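You operate a simulated robot arm through the tools that you are given. There is no shell and no other tool.

You are at the controls of a simulated robot arm. One attempt, no reset.

## Task
Key off and into its pocket, mains off, and cap the laser.
Fine: green key and mains switch on the laser control box; no alarm; leave the laser's other knobs, levers, switches, buttons, caps, cards, lenses, key, plug, block, purple mirror and rail slider as they are.

The check looks at the end state, three seconds after you hand in, the way a careful person would. Anything else that was tipped, shoved, dropped, spilled or broken makes it a failure. Lids that push on must go on centred and level and be pressed home; caps that screw on are set level and turned clockwise until they are tight.

## Robot
A 6-joint arm with a three-finger gripper, fixed in place. Base frame: the origin is at the foot of the arm, x ahead of it, y to its left, z up. Units: m, degrees, N and s.
Its first joint turns from -166.0 to 166.0 degrees. Payload 4.89 kg.
Tool frame: the origin (TCP) lies between the finger pads and is the grasp point; the fingertips stand 0.03 m ahead of it; z points along the fingers, y is the line along which they close. Largest opening 0.164 m; the body of the gripper starts 0.125 m behind the TCP.
Orientation is told as [roll, pitch, yaw] about the base's x, y, z axes, in that order, counted from this pose: with the fingers straight down and closing along the base's y, the tool's x points along the base's -x, its y along +y and its z along -z.

## Interface
- The arm moves only by the tool drive_tool. Its argument "steps" is a list of rows, each a list of 3 entries, a list of its own where there are three numbers: the shift along the base's x, y, z in m, then the turn, a rotation vector about the base's x, y, z in rad, then the gripper command, from -1 (shut) to 1 (fully open), values between in proportion. In form: [[[dx, dy, dz], [wx, wy, wz], grip], ...]. A call has 1 to 20 rows; each row is the pose to reach, as a shift and turn from the pose commanded when the call began. A row lasts 0.2 s, in which the tool goes at most 0.05 m and 8.6 degrees; a call with a longer step from one row to the next is refused whole, and so is a gripper value outside its range. A pose out of reach is approached as far as the arm can. The call stops where the force on the tool passes 90 N (or 10 N more than at its start, if that is more) or the arm is blocked; 0.2 s more then pass. The fingers move at their own pace (about 0.108 m/s each) and stop on an object; they squeeze with about 38 N. The grip force told is the motor's: it shows also when the fingers shut on nothing. Time passes only in rows, and 0.2 s behind the last, so rows that repeat a pose let the fingers close. It gives the time, the measured TCP pose, the force on the tool (base axes), the opening and the grip force at its end, in the units of the frame above (readings bear some noise), with the torque about the TCP (base axes, N m) and any sound that the robot's microphone picked up, and new pictures: "views" is both (left out), scene, wrist or none.
- Cameras (640 x 400 px; columns grow to the right, rows downward): "scene" is fixed at [0.3995, -0.4987, 1.467]; the picture's right is [0.70, -0.71, 0.00], its down [-0.58, -0.57, -0.58] and it looks along [0.41, 0.41, -0.81] (base axes); focal length 214 px, centre (320, 200). "wrist" rides on the gripper at [0.076, -0.002, -0.152] in the tool frame; the picture's right is [0.02, 1.00, 0.00], its down [-0.88, 0.02, -0.47] and it looks along [-0.47, 0.01, 0.88] (tool axes); focal length 247 px, centre (320, 200). There is no depth. A picture from a camera that has moved, and an enlarged one, comes with that camera's place and axes in the base frame and with its lens.
- raise_lower(by): slides the trunk up (or, below 0, down) by that many m; the arm rides with it, the base frame stays. It gives what a move gives, with no picture.
- close_up(camera, box): a new picture of the part [left, top, right, bottom] of that camera's present view, enlarged. It takes no simulated time.
- hand_in(): hands the job in; it is judged then, once.

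Nothing tells you positions but the pictures and the camera data. Unless the task says otherwise, let go and move clear before handing in.

The tools are called after "Call:" as a command line: name --argument value ..., lists and objects as JSON in quotes. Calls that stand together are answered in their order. drive_tool: Moves the arm, as the interface text tells. Its arguments: {"type":"object","properties":{"steps":{"type":"array"},"views":{"type":"string","enum":["both","scene","wrist","none"]}},"required":["steps"]} The other tools are called the same way: raise_lower (by) slides the trunk up or down; close_up (camera, box) takes an enlarged picture of a part of a camera's view; hand_in () hands the job in.

At the start:

```text
time_s: 0.0
ee_pos: [0.5028, -0.1524, 1.2433]
tool_rot: [0.0, 0.0, 0.0]
force: [0.3, -0.4, -0.6]
torque: [-0.02, -0.01, -0.03]
opening: 0.1639
grip_force: 0.1
trunk travel left (down, up): [-0.1, 0.29]
```

scene: 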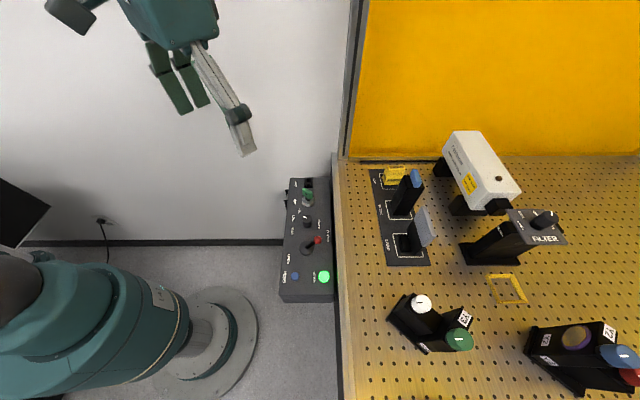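
wrist: 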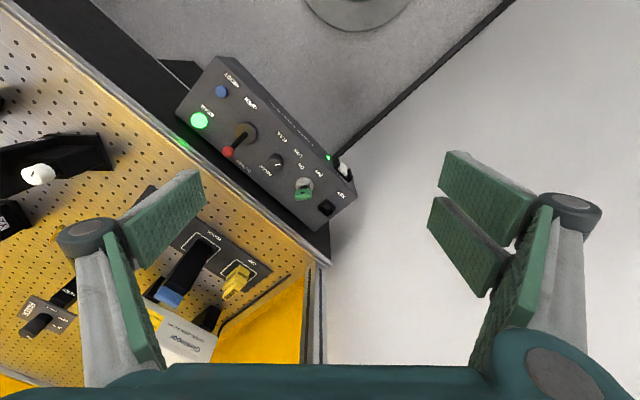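

I see a laser control box left of an optical breadboard, with a green key, a red-tipped lever, knobs and lit buttons, and the laser with a yellow cap-like item on a board nearby. I'll look closer first before moving.

Call:
close_up --camera "scene" --box '[270, 165, 350, 310]'

Call:
close_up --camera "scene" --box '[360, 120, 580, 270]'

Call:
close_up --camera "wrist" --box '[160, 40, 380, 240]'

Call:
close_up --camera "scene" --box '[370, 260, 640, 400]'

Call:
close_up --camera "wrist" --box '[0, 180, 300, 370]'

```text
2.76 times, centred on (310, 238) of scene
camera zoom: at [0.3995, -0.4987, 1.467], right [0.7, -0.71, 0.0], down [-0.58, -0.57, -0.58], along [0.41, 0.41, -0.81], focal length 592 px, centre (348, 97)
```

zoom: 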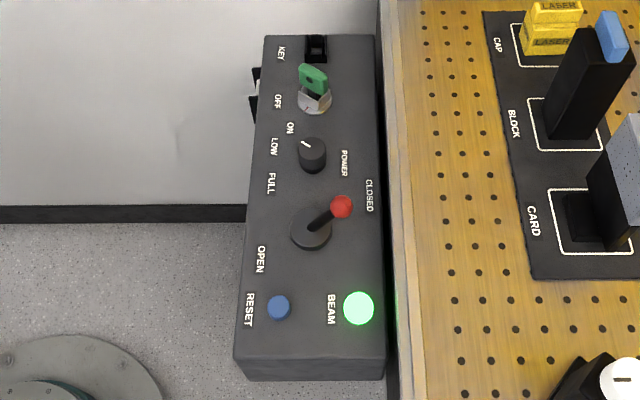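

```text
2.67 times, centred on (470, 195) of scene
camera zoom: at [0.3995, -0.4987, 1.467], right [0.7, -0.71, 0.0], down [-0.58, -0.57, -0.58], along [0.41, 0.41, -0.81], focal length 572 px, centre (-80, 213)
```

zoom: 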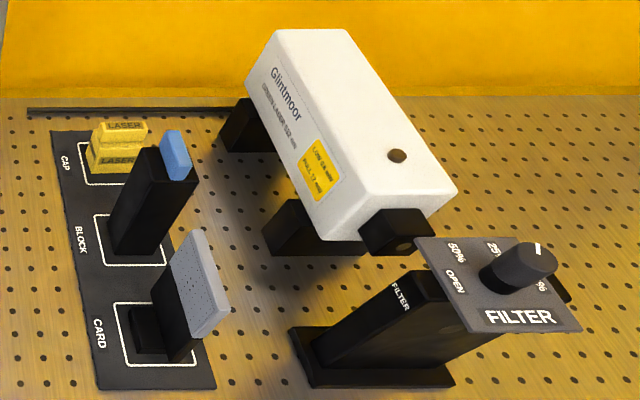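

```text
2.00 times, centred on (270, 140) of wrist
camera zoom: at [0.427, -0.1543, 1.3937], right [-0.02, 1.0, 0.0], down [0.88, 0.02, 0.47], along [0.47, 0.01, -0.88], focal length 494 px, centre (420, 320)
```

zoom: 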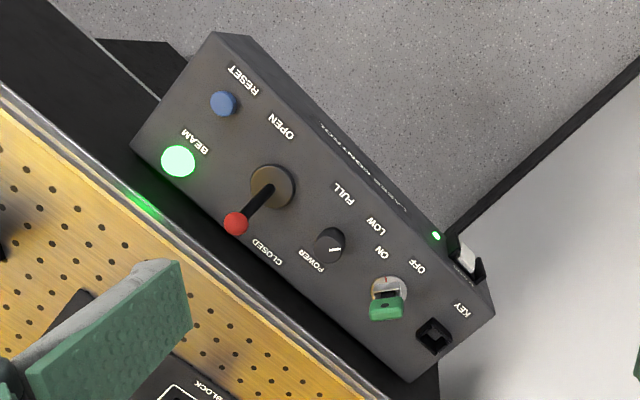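

```text
2.37 times, centred on (505, 330) of scene
camera zoom: at [0.3995, -0.4987, 1.467], right [0.7, -0.71, 0.0], down [-0.58, -0.57, -0.58], along [0.41, 0.41, -0.81], focal length 508 px, centre (-118, -108)
```

zoom: 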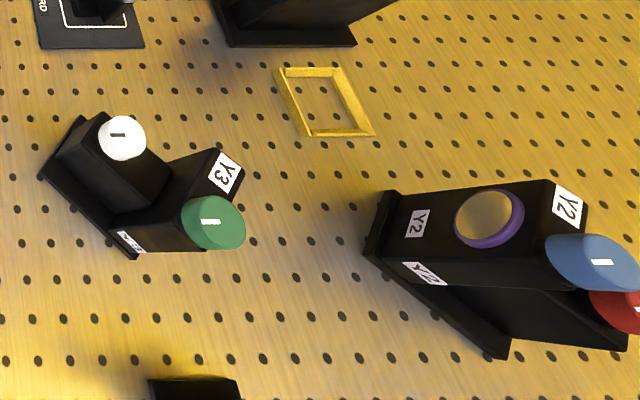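

```text
2.11 times, centred on (150, 275) of wrist
camera zoom: at [0.427, -0.1543, 1.3937], right [-0.02, 1.0, 0.0], down [0.88, 0.02, 0.47], along [0.47, 0.01, -0.88], focal length 520 px, centre (678, 42)
```

zoom: 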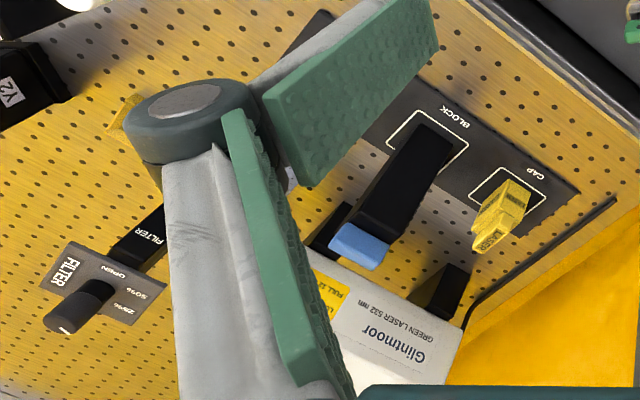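

The control box sits at about 45° with the key near (0.66, -0.19, 0.93), and a mains rocker is apparently on its far-left side. I'll move in for a closer look with the wrist camera.

Call:
drive_tool --steps '[[[0.03, -0.01, -0.035], [0, 0, 0], 1], [[0.06, -0.02, -0.07], [0, 0, 0], 1], [[0.08, -0.03, -0.11], [0, 0, 0], 1], [[0.085, -0.035, -0.15], [0, 0, 0], 1], [[0.087, -0.035, -0.19], [0, 0, 0], 1], [[0.087, -0.035, -0.19], [0, 0, 0], 1]]' --views "both"

```text
time_s: 1.4
ee_pos: [0.592, -0.1884, 1.055]
tool_rot: [0.0, 0.0, 0.1]
force: [-0.3, 0.3, 0.0]
torque: [0.02, 0.01, 0.0]
opening: 0.1641
grip_force: 0.0
trunk travel left (down, up): [-0.1, 0.29]
camera wrist: at [0.5153, -0.1906, 1.206], right [-0.02, 1.0, 0.0], down [0.88, 0.02, 0.47], along [0.47, 0.01, -0.88], focal length 247 px, centre (320, 200)
```

scene: 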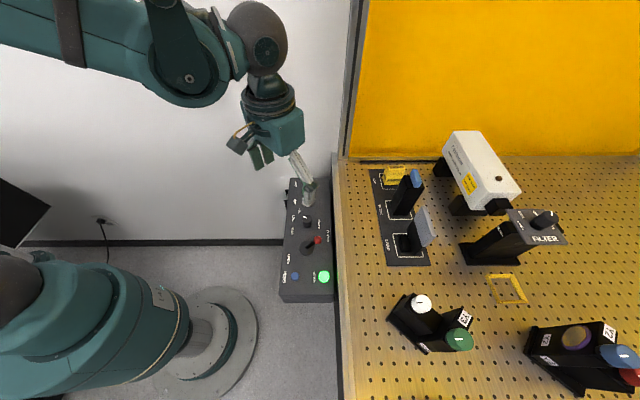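
wrist: 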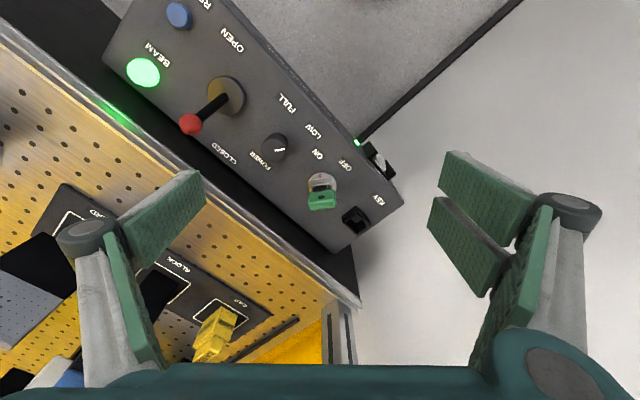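

Call:
close_up --camera "wrist" --box '[260, 120, 420, 250]'

Call:
close_up --camera "wrist" --box '[160, 280, 300, 370]'

Call:
close_up --camera "scene" --box '[280, 170, 345, 220]'

Call:
close_up --camera "scene" --box '[430, 120, 580, 225]'

Call:
close_up --camera "scene" --box '[365, 160, 435, 220]'

```text
3.08 times, centred on (340, 185) of wrist
camera zoom: at [0.5153, -0.1906, 1.206], right [-0.02, 1.0, 0.0], down [0.88, 0.02, 0.47], along [0.47, 0.01, -0.88], focal length 760 px, centre (258, 246)
```

zoom: 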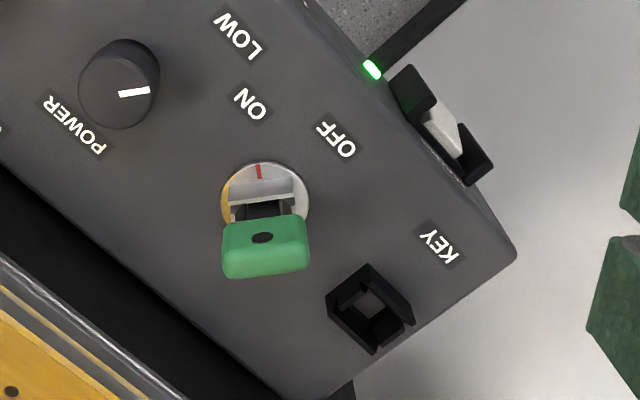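

```text
4.44 times, centred on (230, 325) of wrist
camera zoom: at [0.5153, -0.1906, 1.206], right [-0.02, 1.0, 0.0], down [0.88, 0.02, 0.47], along [0.47, 0.01, -0.88], focal length 1098 px, centre (720, -356)
```

zoom: 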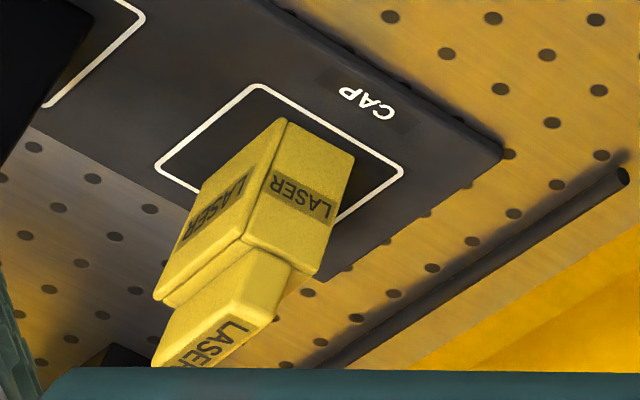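

```text
8.00 times, centred on (312, 195) of scene
camera zoom: at [0.3995, -0.4987, 1.467], right [0.7, -0.71, 0.0], down [-0.58, -0.57, -0.58], along [0.41, 0.41, -0.81], focal length 1716 px, centre (380, 240)
```

zoom: 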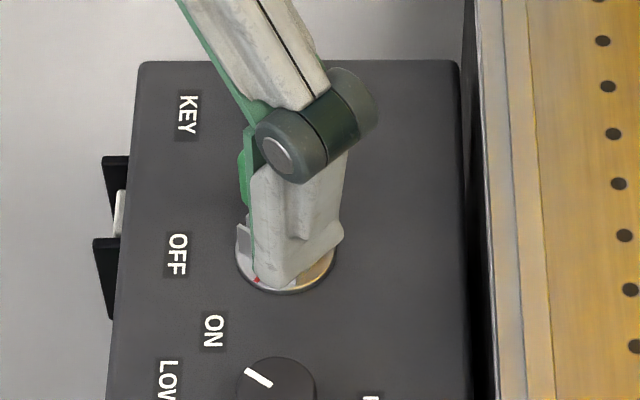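

```text
3.81 times, centred on (505, 172) of scene
camera zoom: at [0.3995, -0.4987, 1.467], right [0.7, -0.71, 0.0], down [-0.58, -0.57, -0.58], along [0.41, 0.41, -0.81], focal length 817 px, centre (-385, 305)
```

zoom: 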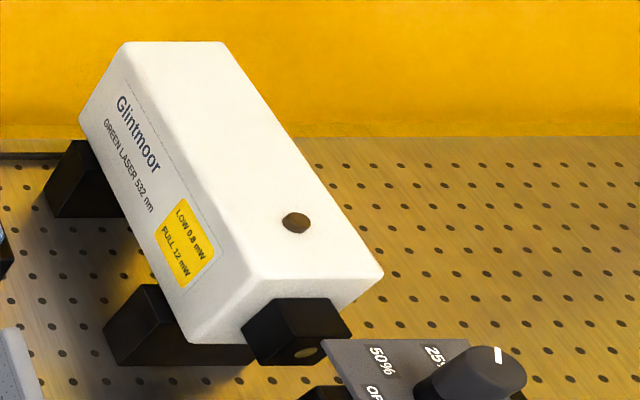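

```text
6.67 times, centred on (400, 190) of scene
camera zoom: at [0.3995, -0.4987, 1.467], right [0.7, -0.71, 0.0], down [-0.58, -0.57, -0.58], along [0.41, 0.41, -0.81], focal length 1430 px, centre (-213, 267)
```

zoom: 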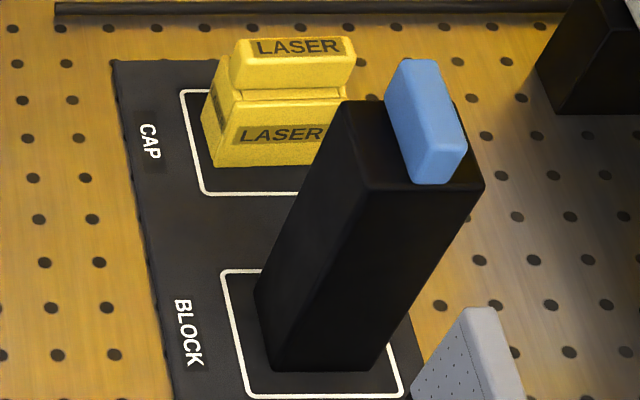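

The key's bow looks like a thin plate standing at about (0.659, -0.185, 0.936), wide along base y and currently at ON. I'll turn the gripper 90° above it so the fingers close across its thin side, then look again.

Call:
drive_tool --steps '[[[0.006, 0, 0], [0, 0, 0.145], 1], [[0.012, 0, 0], [0, 0, 0.29], 1], [[0.018, 0, 0], [0, 0, 0.435], 1], [[0.024, 0, 0], [0, 0, 0.58], 1], [[0.03, 0, 0], [0, 0, 0.725], 1], [[0.036, 0, 0], [0, 0, 0.87], 1], [[0.042, 0, 0], [0, 0, 1.015], 0.5], [[0.05, 0, 0], [0, 0, 1.16], 0], [[0.058, 0, 0], [0, 0, 1.305], -0.2], [[0.065, 0.002, 0], [0, 0, 1.45], -0.39], [[0.069, 0.0025, 0], [0, 0, 1.5708], -0.39], [[0.069, 0.0025, 0], [0, 0, 1.5708], -0.39]]' --views "both"

```text
time_s: 4.0
ee_pos: [0.6578, -0.1851, 1.054]
tool_rot: [-0.1, -0.1, 90.0]
force: [-0.3, -0.3, 0.3]
torque: [0.02, -0.02, -0.01]
opening: 0.0503
grip_force: 0.1
trunk travel left (down, up): [-0.1, 0.29]
camera wrist: at [0.6605, -0.2619, 1.2038], right [-1.0, -0.02, 0.0], down [-0.02, 0.88, 0.47], along [-0.01, 0.47, -0.88], focal length 247 px, centre (320, 200)
```

scene: 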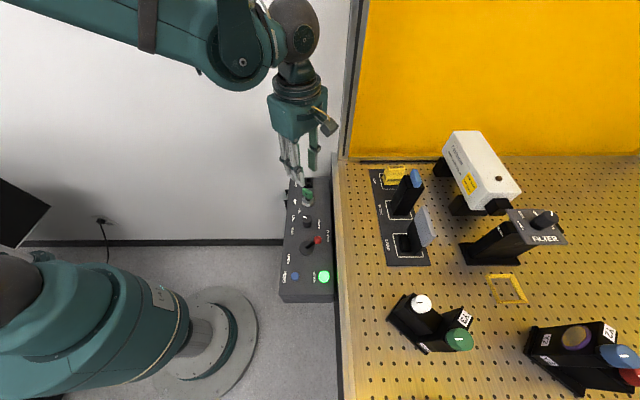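
wrist: 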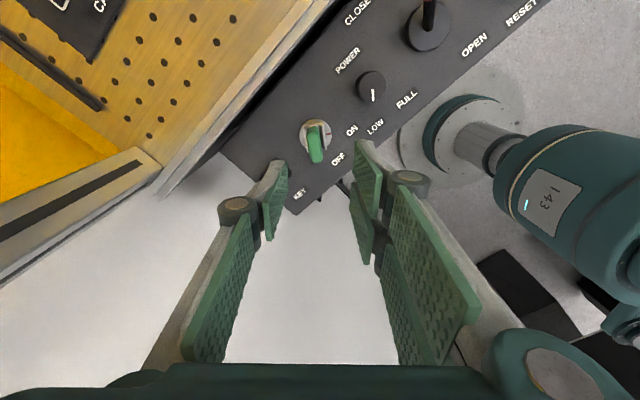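

Call:
close_up --camera "wrist" --box '[250, 90, 400, 220]'

Call:
close_up --camera "scene" --box '[270, 140, 350, 220]'

```text
3.08 times, centred on (325, 155) of wrist
camera zoom: at [0.6605, -0.2619, 1.2038], right [-1.0, -0.02, 0.0], down [-0.02, 0.88, 0.47], along [-0.01, 0.47, -0.88], focal length 760 px, centre (305, 338)
```

zoom: 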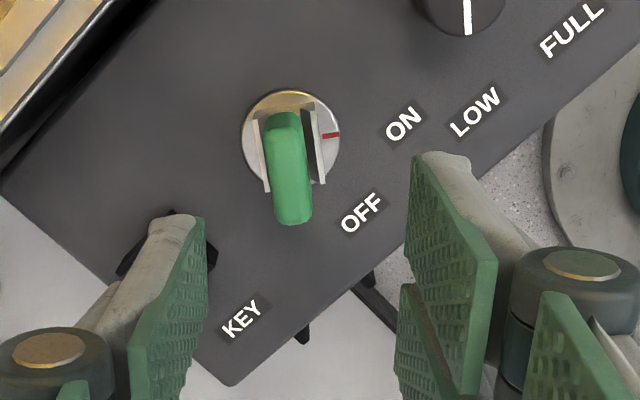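

```text
5.00 times, centred on (310, 180) of scene
camera zoom: at [0.3995, -0.4987, 1.467], right [0.7, -0.71, 0.0], down [-0.58, -0.57, -0.58], along [0.41, 0.41, -0.81], focal length 1072 px, centre (370, 300)
```

zoom: 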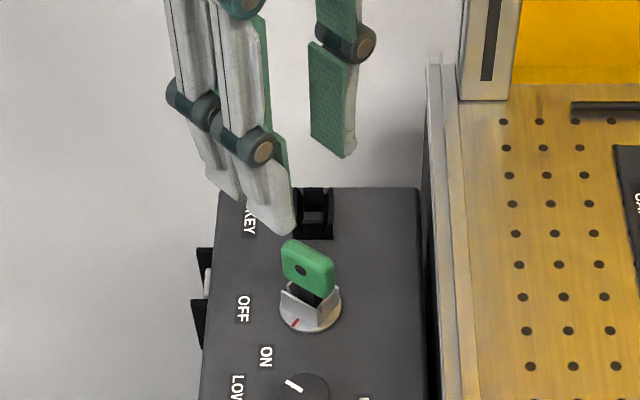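

The bow sits in a collar with two small ears, and its wide axis is at about 99°. It should be turned about 55-60° clockwise to OFF. I'll align the yaw and drop to just above the bow to check alignment.

Call:
drive_tool --steps '[[[0.003, 0, 0], [0, 0, 0.1], -0.39], [[0.0055, 0, 0], [0, 0, 0.166], -0.39], [[0.0055, 0, -0.03], [0, 0, 0.166], -0.39], [[0.0055, 0, -0.06], [0, 0, 0.166], -0.39], [[0.0055, 0, -0.068], [0, 0, 0.166], -0.39], [[0.0055, 0, -0.068], [0, 0, 0.166], -0.39]]' --views "both"

Call:
close_up --camera "wrist" --box '[240, 80, 400, 220]'

Call:
close_up --camera "scene" --box '[285, 160, 340, 215]'

```text
time_s: 5.4
ee_pos: [0.6651, -0.1843, 0.9856]
tool_rot: [0.0, -0.1, 99.5]
force: [-0.8, 0.2, 0.2]
torque: [0.02, 0.04, 0.01]
opening: 0.0502
grip_force: 0.1
trunk travel left (down, up): [-0.1, 0.29]
camera wrist: at [0.6794, -0.2597, 1.1366], right [-0.98, -0.19, 0.0], down [-0.16, 0.87, 0.47], along [-0.09, 0.46, -0.88], focal length 247 px, centre (320, 200)
```

scene: 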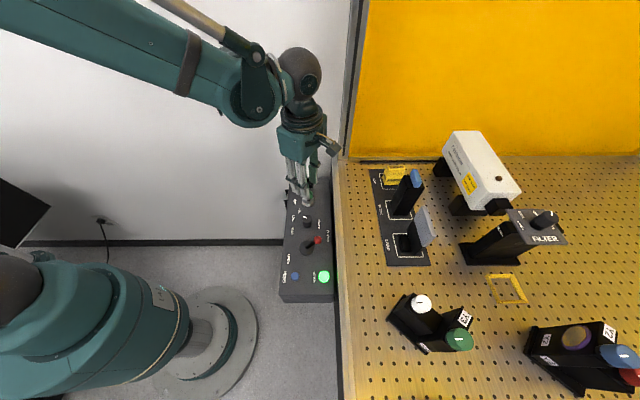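
wrist: 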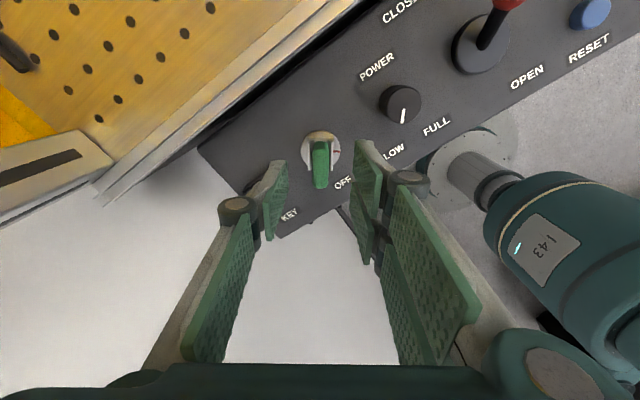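

```text
2.86 times, centred on (320, 150) of wrist
camera zoom: at [0.6794, -0.2597, 1.1366], right [-0.98, -0.19, 0.0], down [-0.16, 0.87, 0.47], along [-0.09, 0.46, -0.88], focal length 706 px, centre (320, 343)
```

zoom: 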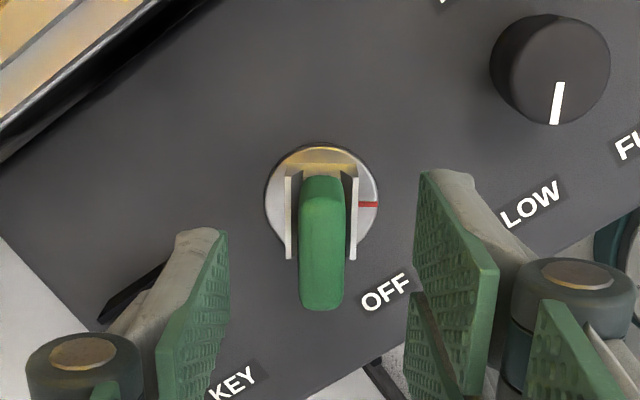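

```text
7.27 times, centred on (312, 188) of scene
camera zoom: at [0.3995, -0.4987, 1.467], right [0.7, -0.71, 0.0], down [-0.58, -0.57, -0.58], along [0.41, 0.41, -0.81], focal length 1560 px, centre (374, 291)
```

zoom: 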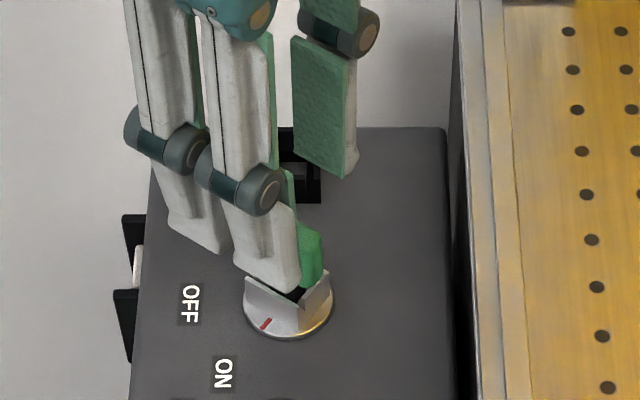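

The bow is centred between the pads and the yaw matches. I'll descend 33 mm and close on the bow.

Call:
drive_tool --steps '[[[0, 0, -0.017], [0, 0, 0], -0.39], [[0, 0, -0.033], [0, 0, 0], -0.39], [[0, 0, -0.033], [0, 0, 0], -0.39]]' --views "both"

Call:
close_up --camera "wrist" --box '[240, 80, 400, 220]'

Call:
close_up --camera "scene" --box '[285, 160, 340, 215]'

```text
time_s: 6.2
ee_pos: [0.6664, -0.1834, 0.9522]
tool_rot: [-0.1, 0.0, 99.5]
force: [0.5, 0.3, 0.2]
torque: [-0.01, -0.05, -0.04]
opening: 0.05
grip_force: 0.1
trunk travel left (down, up): [-0.1, 0.29]
camera wrist: at [0.68, -0.2601, 1.1025], right [-0.98, -0.19, 0.0], down [-0.16, 0.87, 0.47], along [-0.09, 0.46, -0.88], focal length 247 px, centre (320, 200)
```

scene: 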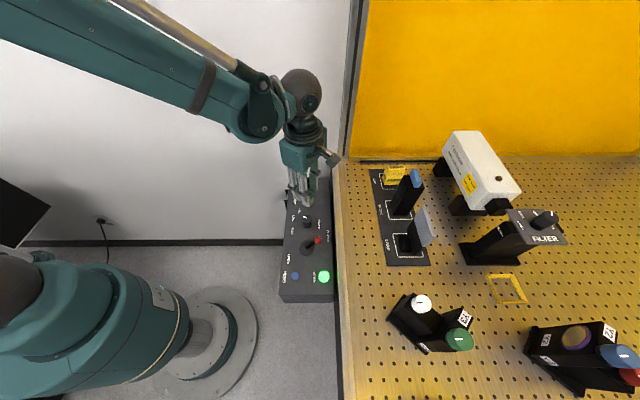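
wrist: 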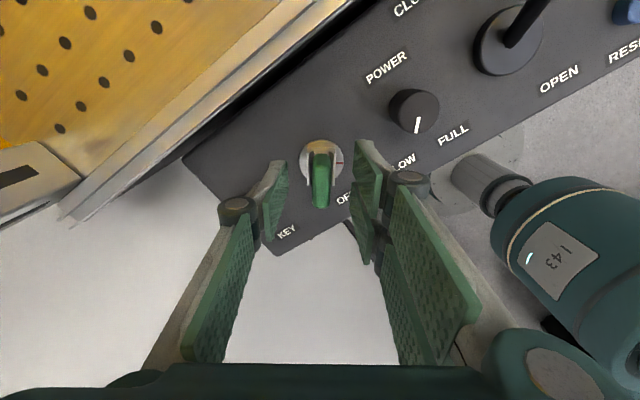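

```text
2.86 times, centred on (320, 150) of wrist
camera zoom: at [0.68, -0.2601, 1.1025], right [-0.98, -0.19, 0.0], down [-0.16, 0.87, 0.47], along [-0.09, 0.46, -0.88], focal length 706 px, centre (320, 343)
```

zoom: 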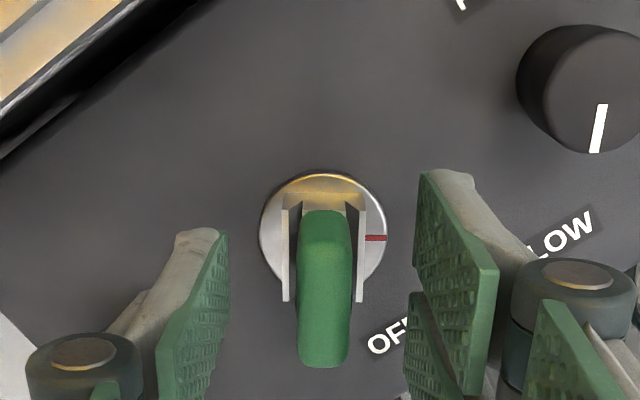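

```text
7.27 times, centred on (312, 188) of scene
camera zoom: at [0.3995, -0.4987, 1.467], right [0.7, -0.71, 0.0], down [-0.58, -0.57, -0.58], along [0.41, 0.41, -0.81], focal length 1560 px, centre (374, 291)
```

zoom: 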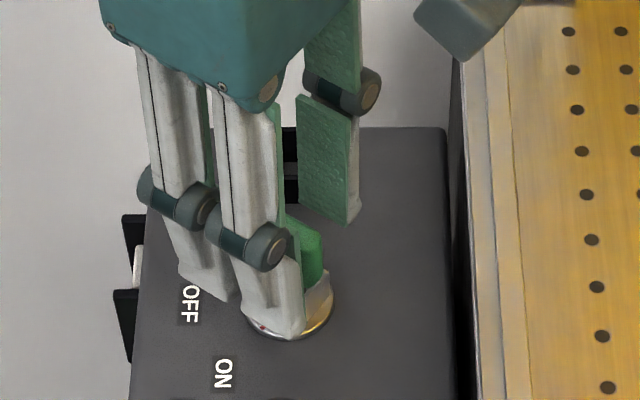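

The fingers straddle the bow. To stay clear of the collar's ears I'll lift 3 mm and then close on the bow.

Call:
drive_tool --steps '[[[0, 0, 0.003], [0, 0, 0], -0.39], [[0, 0, 0.003], [0, 0, 0], -0.6], [[0, 0, 0.003], [0, 0, 0], -0.8], [[0, 0, 0.003], [0, 0, 0], -0.95], [[0, 0, 0.003], [0, 0, 0], -1], [[0, 0, 0.003], [0, 0, 0], -1]]' --views "both"

Call:
close_up --camera "wrist" --box '[240, 80, 400, 220]'

Call:
close_up --camera "scene" --box '[285, 160, 340, 215]'

```text
time_s: 7.6
ee_pos: [0.6654, -0.1843, 0.9558]
tool_rot: [0.0, 0.0, 99.5]
force: [-0.1, 0.2, -0.9]
torque: [0.0, 0.01, -0.01]
opening: 0.0131
grip_force: 38.1
trunk travel left (down, up): [-0.1, 0.29]
camera wrist: at [0.6801, -0.26, 1.1059], right [-0.98, -0.19, 0.0], down [-0.16, 0.87, 0.47], along [-0.09, 0.46, -0.88], focal length 247 px, centre (320, 200)
```

scene: 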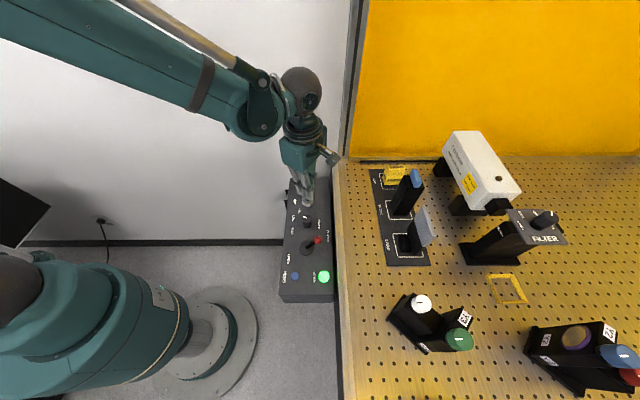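
wrist: 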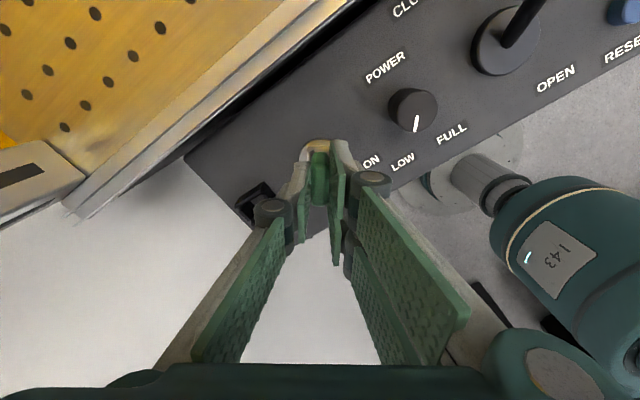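

```text
2.86 times, centred on (320, 150) of wrist
camera zoom: at [0.6801, -0.26, 1.1059], right [-0.98, -0.19, 0.0], down [-0.16, 0.87, 0.47], along [-0.09, 0.46, -0.88], focal length 706 px, centre (320, 343)
```

zoom: 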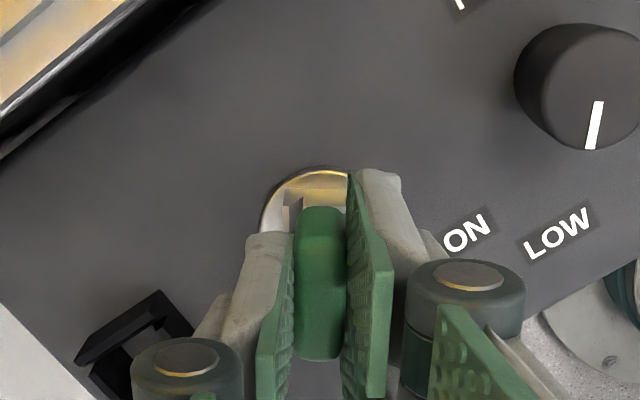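

```text
7.27 times, centred on (312, 188) of scene
camera zoom: at [0.3995, -0.4987, 1.467], right [0.7, -0.71, 0.0], down [-0.58, -0.57, -0.58], along [0.41, 0.41, -0.81], focal length 1560 px, centre (374, 291)
```

zoom: 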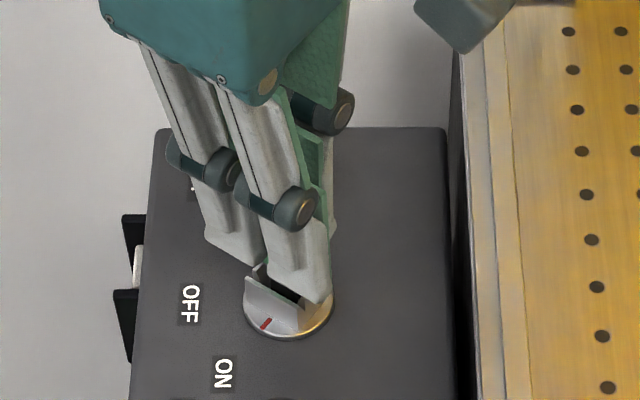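

The bow is gripped (13 mm) with no side load. I'll turn it clockwise towards OFF and watch the torque.

Call:
drive_tool --steps '[[[0, 0, 0], [0, 0, -0.1], -1], [[0, 0, 0], [0, 0, -0.2], -1], [[0, 0, 0], [0, 0, -0.3], -1], [[0, 0, 0], [0, 0, -0.4], -1], [[0, 0, 0], [0, 0, -0.5], -1], [[0, 0, 0], [0, 0, -0.6], -1], [[0, 0, 0], [0, 0, -0.7], -1], [[0, 0, 0], [0, 0, -0.8], -1], [[0, 0, 0], [0, 0, -0.87], -1], [[0, 0, 0], [0, 0, -0.87], -1]]' --views "both"

Call:
close_up --camera "wrist" --box '[240, 80, 400, 220]'

Call:
close_up --camera "scene" --box '[285, 160, 340, 215]'

```text
time_s: 9.8
ee_pos: [0.6648, -0.184, 0.9545]
tool_rot: [0.0, 0.0, 49.6]
force: [0.2, -0.5, -0.7]
torque: [0.0, 0.0, 0.0]
opening: 0.0126
grip_force: 38.5
trunk travel left (down, up): [-0.1, 0.29]
camera wrist: at [0.6165, -0.2442, 1.1057], right [-0.78, 0.63, 0.0], down [0.56, 0.68, 0.47], along [0.3, 0.37, -0.88], focal length 247 px, centre (320, 200)
```

scene: 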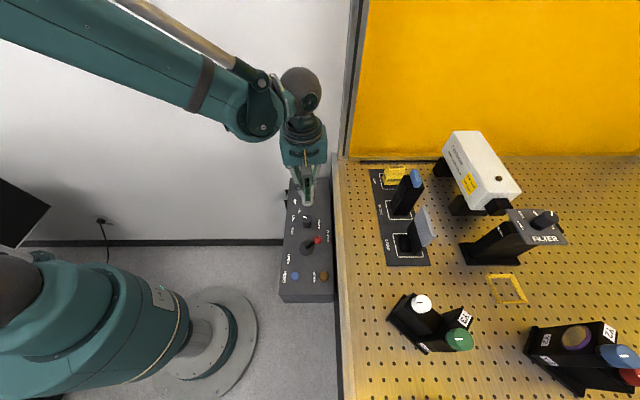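
wrist: 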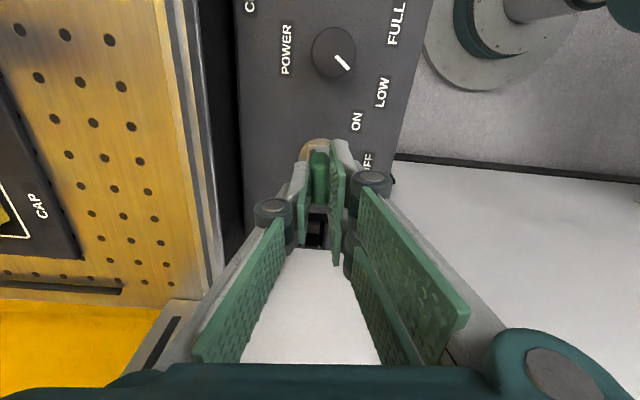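

```text
2.86 times, centred on (320, 150) of wrist
camera zoom: at [0.6165, -0.2442, 1.1057], right [-0.78, 0.63, 0.0], down [0.56, 0.68, 0.47], along [0.3, 0.37, -0.88], focal length 706 px, centre (320, 343)
```

zoom: 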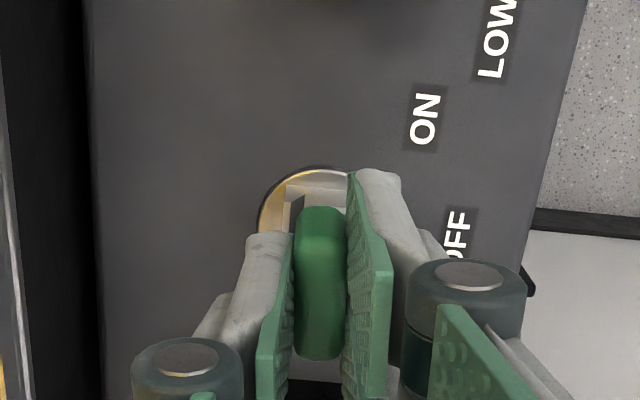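

```text
7.27 times, centred on (312, 188) of scene
camera zoom: at [0.3995, -0.4987, 1.467], right [0.7, -0.71, 0.0], down [-0.58, -0.57, -0.58], along [0.41, 0.41, -0.81], focal length 1560 px, centre (374, 291)
```

zoom: 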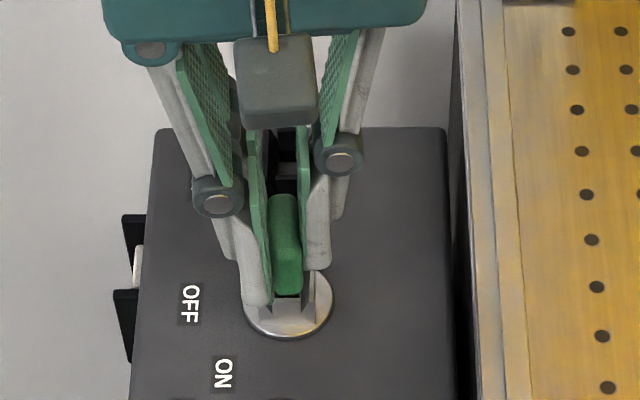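

The BEAM light has gone out and there's no resistance yet. I'll continue a few degrees to bring the mark fully to OFF, checking the torque.

Call:
drive_tool --steps '[[[0, 0, 0], [0, 0, -0.04], -1], [[0, 0, 0], [0, 0, -0.08], -1], [[0, 0, 0], [0, 0, -0.08], -1]]' --views "none"

Call:
close_up --camera "scene" --box '[285, 170, 335, 215]'

```text
time_s: 10.6
ee_pos: [0.6644, -0.1835, 0.9556]
tool_rot: [-0.2, 0.0, 45.0]
force: [0.6, 0.9, 1.1]
torque: [0.03, -0.02, 0.0]
opening: 0.0128
grip_force: 37.9
trunk travel left (down, up): [-0.1, 0.29]
```

```text
8.89 times, centred on (310, 192) of scene
camera zoom: at [0.3995, -0.4987, 1.467], right [0.7, -0.71, 0.0], down [-0.58, -0.57, -0.58], along [0.41, 0.41, -0.81], focal length 1906 px, centre (409, 267)
```

zoom: 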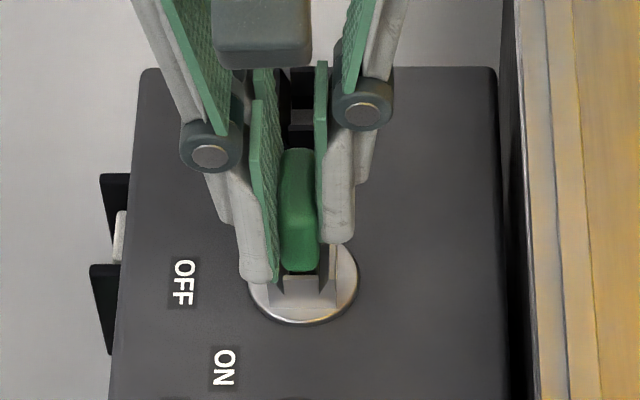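

Call:
drive_tool --steps '[[[0, 0, 0], [0, 0, -0.03], -1], [[0, 0, 0], [0, 0, -0.06], -1], [[0, 0, 0], [0, 0, -0.06], -1]]' --views "wrist"

Call:
close_up --camera "scene" --box '[285, 170, 335, 215]'

Call:
close_up --camera "wrist" --box '[240, 80, 400, 220]'

```text
time_s: 11.4
ee_pos: [0.6643, -0.183, 0.9564]
tool_rot: [0.0, 0.0, 41.6]
force: [-0.2, -0.1, -0.5]
torque: [0.0, 0.01, -0.04]
opening: 0.0129
grip_force: 38.4
trunk travel left (down, up): [-0.1, 0.29]
camera wrist: at [0.6085, -0.2365, 1.1061], right [-0.68, 0.73, 0.0], down [0.65, 0.6, 0.47], along [0.35, 0.32, -0.88], focal length 247 px, centre (320, 200)
```

wrist: 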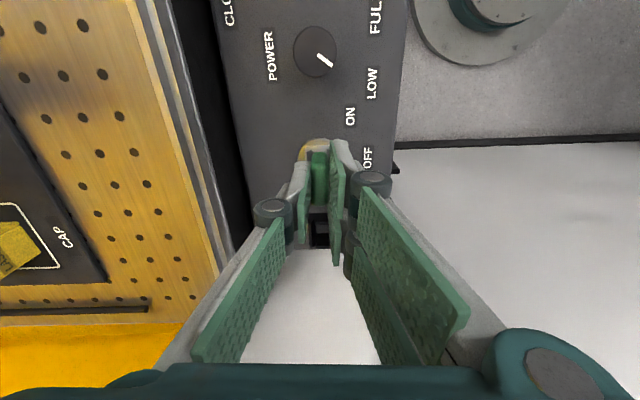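

```text
8.89 times, centred on (310, 192) of scene
camera zoom: at [0.3995, -0.4987, 1.467], right [0.7, -0.71, 0.0], down [-0.58, -0.57, -0.58], along [0.41, 0.41, -0.81], focal length 1906 px, centre (409, 267)
```

zoom: 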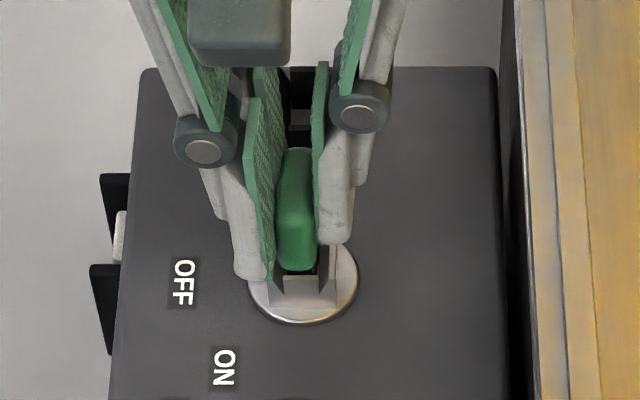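

```text
2.86 times, centred on (320, 150) of wrist
camera zoom: at [0.6085, -0.2365, 1.1061], right [-0.68, 0.73, 0.0], down [0.65, 0.6, 0.47], along [0.35, 0.32, -0.88], focal length 706 px, centre (320, 343)
```

zoom: 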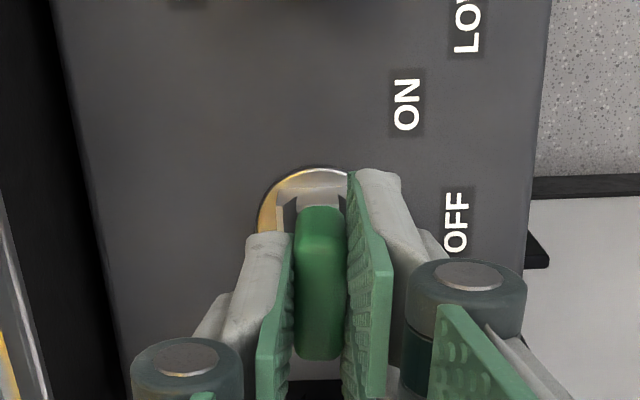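

The collar stopped at 45° (pointing at OFF) while the bow moved within its slack. I'll return to 45° and draw the key straight up.

Call:
drive_tool --steps '[[[0, 0, 0], [0, 0, 0.04], -1], [[0, 0, 0], [0, 0, 0.058], -1], [[0, 0, 0.01], [0, 0, 0.058], -1], [[0, 0, 0.02], [0, 0, 0.058], -1], [[0, 0, 0.035], [0, 0, 0.058], -1], [[0, 0, 0.05], [0, 0, 0.058], -1], [[0, 0, 0.07], [0, 0, 0.058], -1], [[0, 0, 0.09], [0, 0, 0.058], -1], [[0, 0, 0.09], [0, 0, 0.058], -1]]' --views "both"

Call:
close_up --camera "scene" --box '[280, 140, 345, 215]'

Call:
close_up --camera "wrist" --box '[240, 80, 400, 250]'

```text
time_s: 13.4
ee_pos: [0.6653, -0.1834, 1.0445]
tool_rot: [-0.1, 0.0, 44.9]
force: [-0.1, 0.0, 0.4]
torque: [0.0, -0.01, -0.02]
opening: 0.0123
grip_force: 37.7
trunk travel left (down, up): [-0.1, 0.29]
camera wrist: at [0.6123, -0.2388, 1.1957], right [-0.72, 0.69, 0.0], down [0.61, 0.64, 0.47], along [0.33, 0.34, -0.88], focal length 247 px, centre (320, 200)
```

scene: 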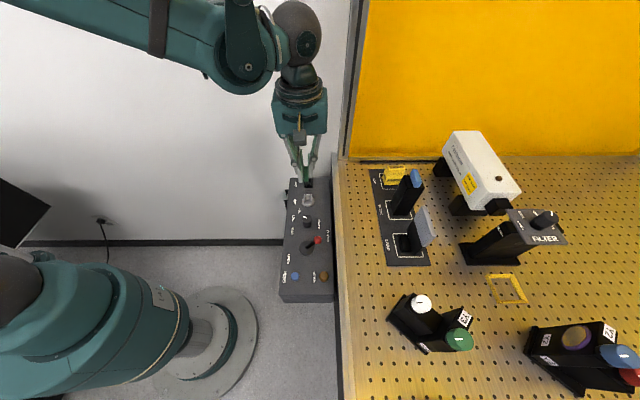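
wrist: 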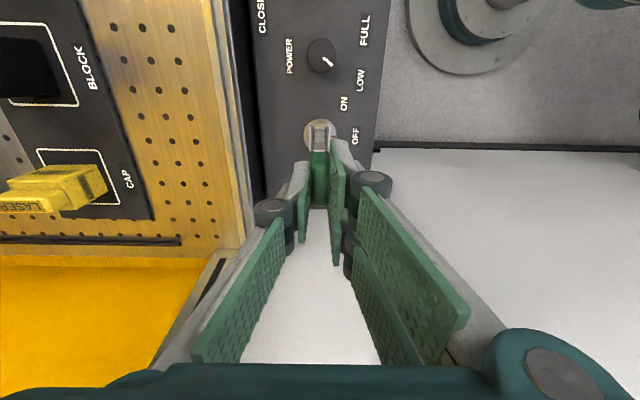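

```text
5.33 times, centred on (312, 178) of scene
camera zoom: at [0.3995, -0.4987, 1.467], right [0.7, -0.71, 0.0], down [-0.58, -0.57, -0.58], along [0.41, 0.41, -0.81], focal length 1144 px, centre (360, 320)
```

zoom: 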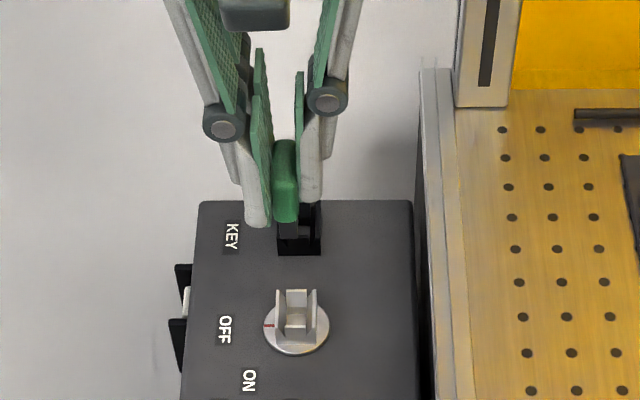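

```text
2.35 times, centred on (320, 165) of wrist
camera zoom: at [0.6123, -0.2388, 1.1957], right [-0.72, 0.69, 0.0], down [0.61, 0.64, 0.47], along [0.33, 0.34, -0.88], focal length 581 px, centre (320, 282)
```

zoom: 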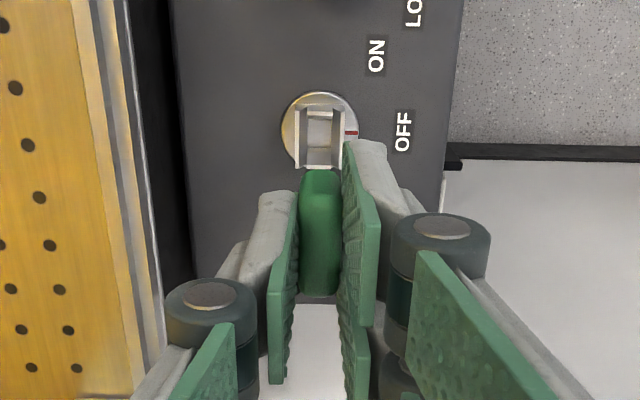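

The key is out and the lock's mark points to OFF. I'll carry the key over the pocket at this height and look down at it.

Call:
drive_tool --steps '[[[0.016, 0.0165, 0], [0, 0, 0], -1], [[0.032, 0.033, 0], [0, 0, 0], -1], [[0.049, 0.0495, 0], [0, 0, 0], -1], [[0.049, 0.0495, 0], [0, 0, 0], -1]]' --views "both"

Call:
close_up --camera "scene" --box '[280, 130, 345, 215]'

Call:
close_up --camera "wrist" --box '[260, 80, 390, 200]'

```text
time_s: 14.4
ee_pos: [0.7143, -0.1323, 1.0427]
tool_rot: [0.0, -0.1, 45.1]
force: [-0.4, 0.5, -0.2]
torque: [0.08, -0.02, 0.0]
opening: 0.0126
grip_force: 37.9
trunk travel left (down, up): [-0.1, 0.29]
camera wrist: at [0.6611, -0.1899, 1.1943], right [-0.72, 0.69, 0.0], down [0.61, 0.64, 0.47], along [0.33, 0.34, -0.88], focal length 247 px, centre (320, 200)
```

scene: 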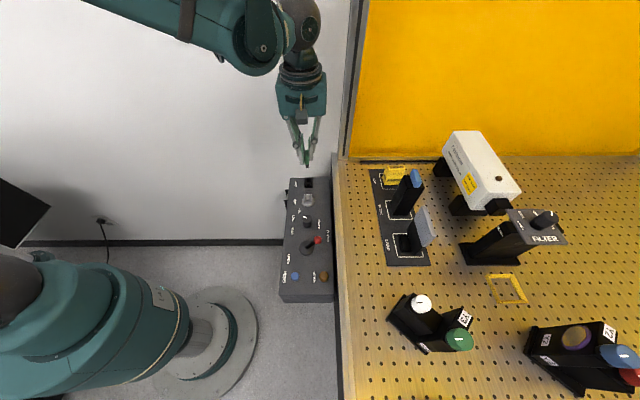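
wrist: 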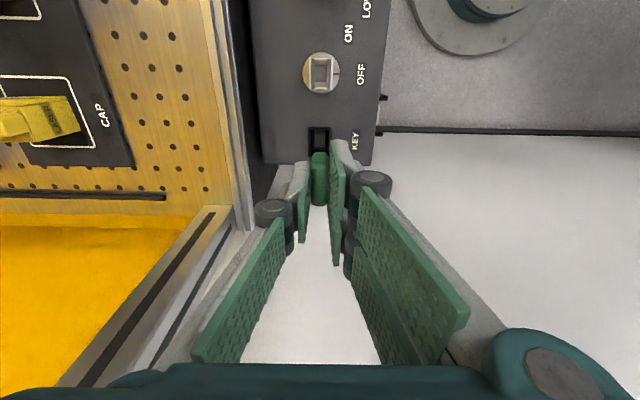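

```text
4.71 times, centred on (312, 172) of scene
camera zoom: at [0.3995, -0.4987, 1.467], right [0.7, -0.71, 0.0], down [-0.58, -0.57, -0.58], along [0.41, 0.41, -0.81], focal length 1009 px, centre (355, 329)
```

zoom: 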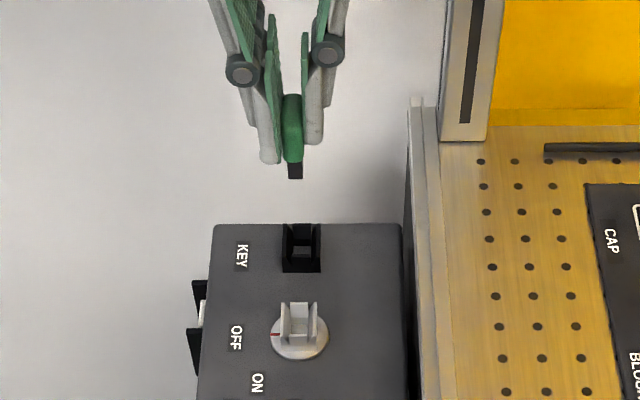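

```text
3.33 times, centred on (325, 140) of wrist
camera zoom: at [0.6611, -0.1899, 1.1943], right [-0.72, 0.69, 0.0], down [0.61, 0.64, 0.47], along [0.33, 0.34, -0.88], focal length 823 px, centre (303, 400)
```

zoom: 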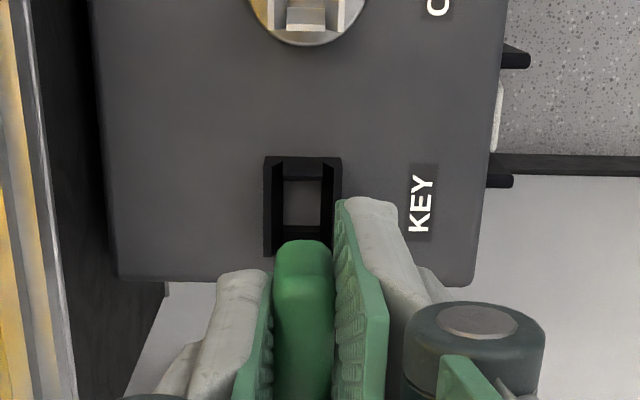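

The pocket is a narrow rectangular holder directly below, laterally aligned within a millimetre. I'll nudge 2 mm forward and lower until the blade is just above it, then check.

Call:
drive_tool --steps '[[[0.0014, 0.0014, 0], [0, 0, 0], -1], [[0.0014, 0.0014, -0.03], [0, 0, 0], -1], [[0.0014, 0.0014, -0.055], [0, 0, 0], -1], [[0.0014, 0.0014, -0.06], [0, 0, 0], -1], [[0.0014, 0.0014, -0.06], [0, 0, 0], -1]]' --views "both"

Call:
close_up --camera "scene" --box '[285, 145, 335, 195]'

Call:
close_up --camera "wrist" --box '[260, 80, 390, 220]'

```text
time_s: 15.6
ee_pos: [0.7167, -0.1338, 0.9843]
tool_rot: [0.0, -0.1, 45.0]
force: [-0.1, 0.6, 0.8]
torque: [0.02, 0.04, -0.04]
opening: 0.0128
grip_force: 38.3
trunk travel left (down, up): [-0.1, 0.29]
camera wrist: at [0.6632, -0.1894, 1.1358], right [-0.72, 0.69, 0.0], down [0.61, 0.64, 0.47], along [0.33, 0.34, -0.88], focal length 247 px, centre (320, 200)
```

scene: 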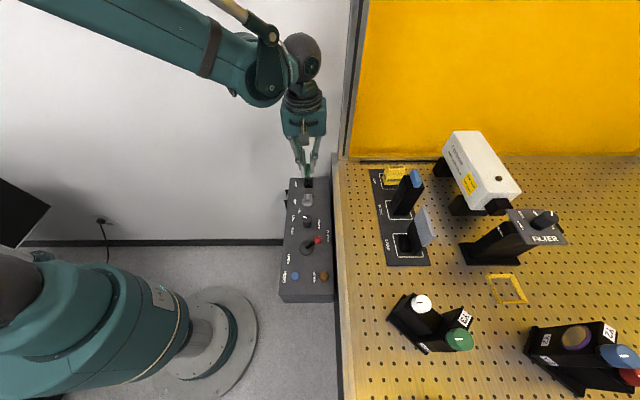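
wrist: 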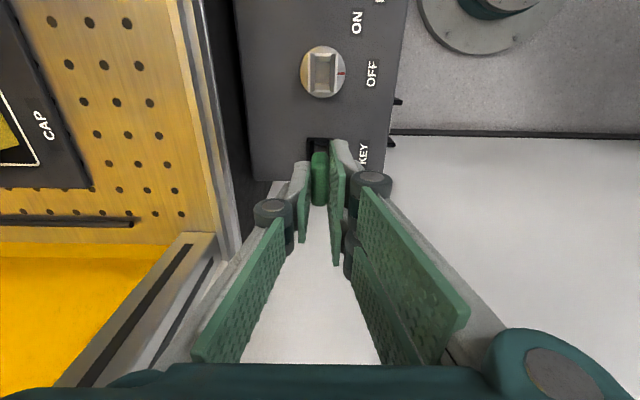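

```text
8.00 times, centred on (310, 170) of scene
camera zoom: at [0.3995, -0.4987, 1.467], right [0.7, -0.71, 0.0], down [-0.58, -0.57, -0.58], along [0.41, 0.41, -0.81], focal length 1716 px, centre (400, 440)
```

zoom: 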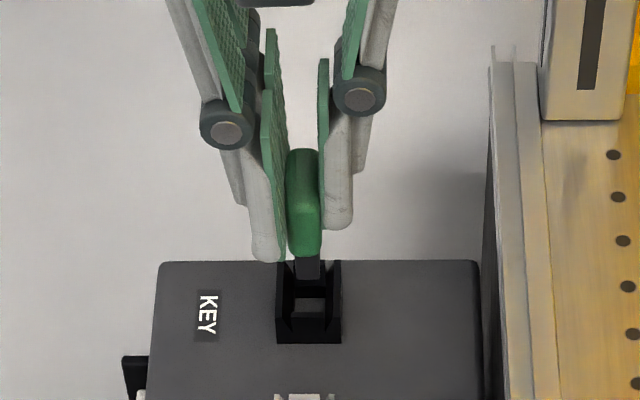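

```text
2.86 times, centred on (325, 150) of wrist
camera zoom: at [0.6632, -0.1894, 1.1358], right [-0.72, 0.69, 0.0], down [0.61, 0.64, 0.47], along [0.33, 0.34, -0.88], focal length 706 px, centre (306, 343)
```

zoom: 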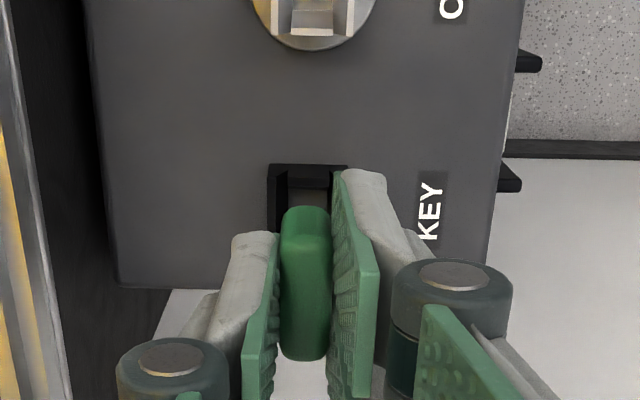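

Call:
close_up --camera "scene" --box '[298, 165, 322, 190]'

Call:
close_up --camera "wrist" --box '[295, 125, 345, 175]'

```text
16.00 times, centred on (310, 178) of scene
camera zoom: at [0.3995, -0.4987, 1.467], right [0.7, -0.71, 0.0], down [-0.58, -0.57, -0.58], along [0.41, 0.41, -0.81], focal length 3432 px, centre (480, 560)
```

zoom: 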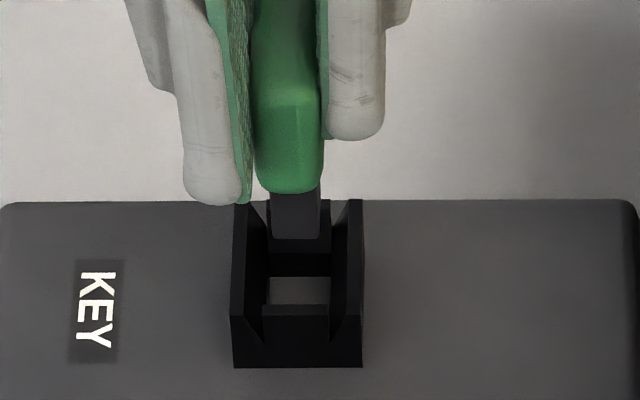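

```text
8.00 times, centred on (320, 150) of wrist
camera zoom: at [0.6632, -0.1894, 1.1358], right [-0.72, 0.69, 0.0], down [0.61, 0.64, 0.47], along [0.33, 0.34, -0.88], focal length 1976 px, centre (320, 600)
```

zoom: 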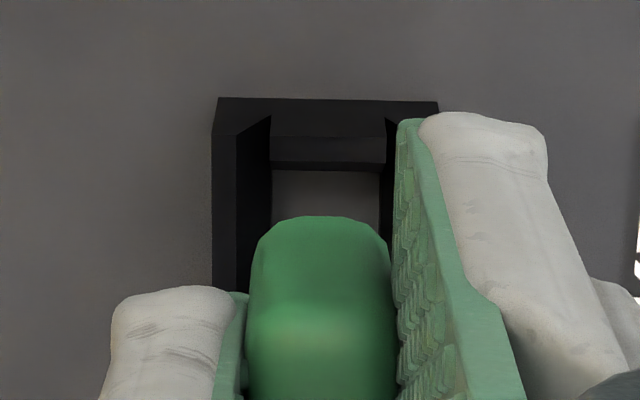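

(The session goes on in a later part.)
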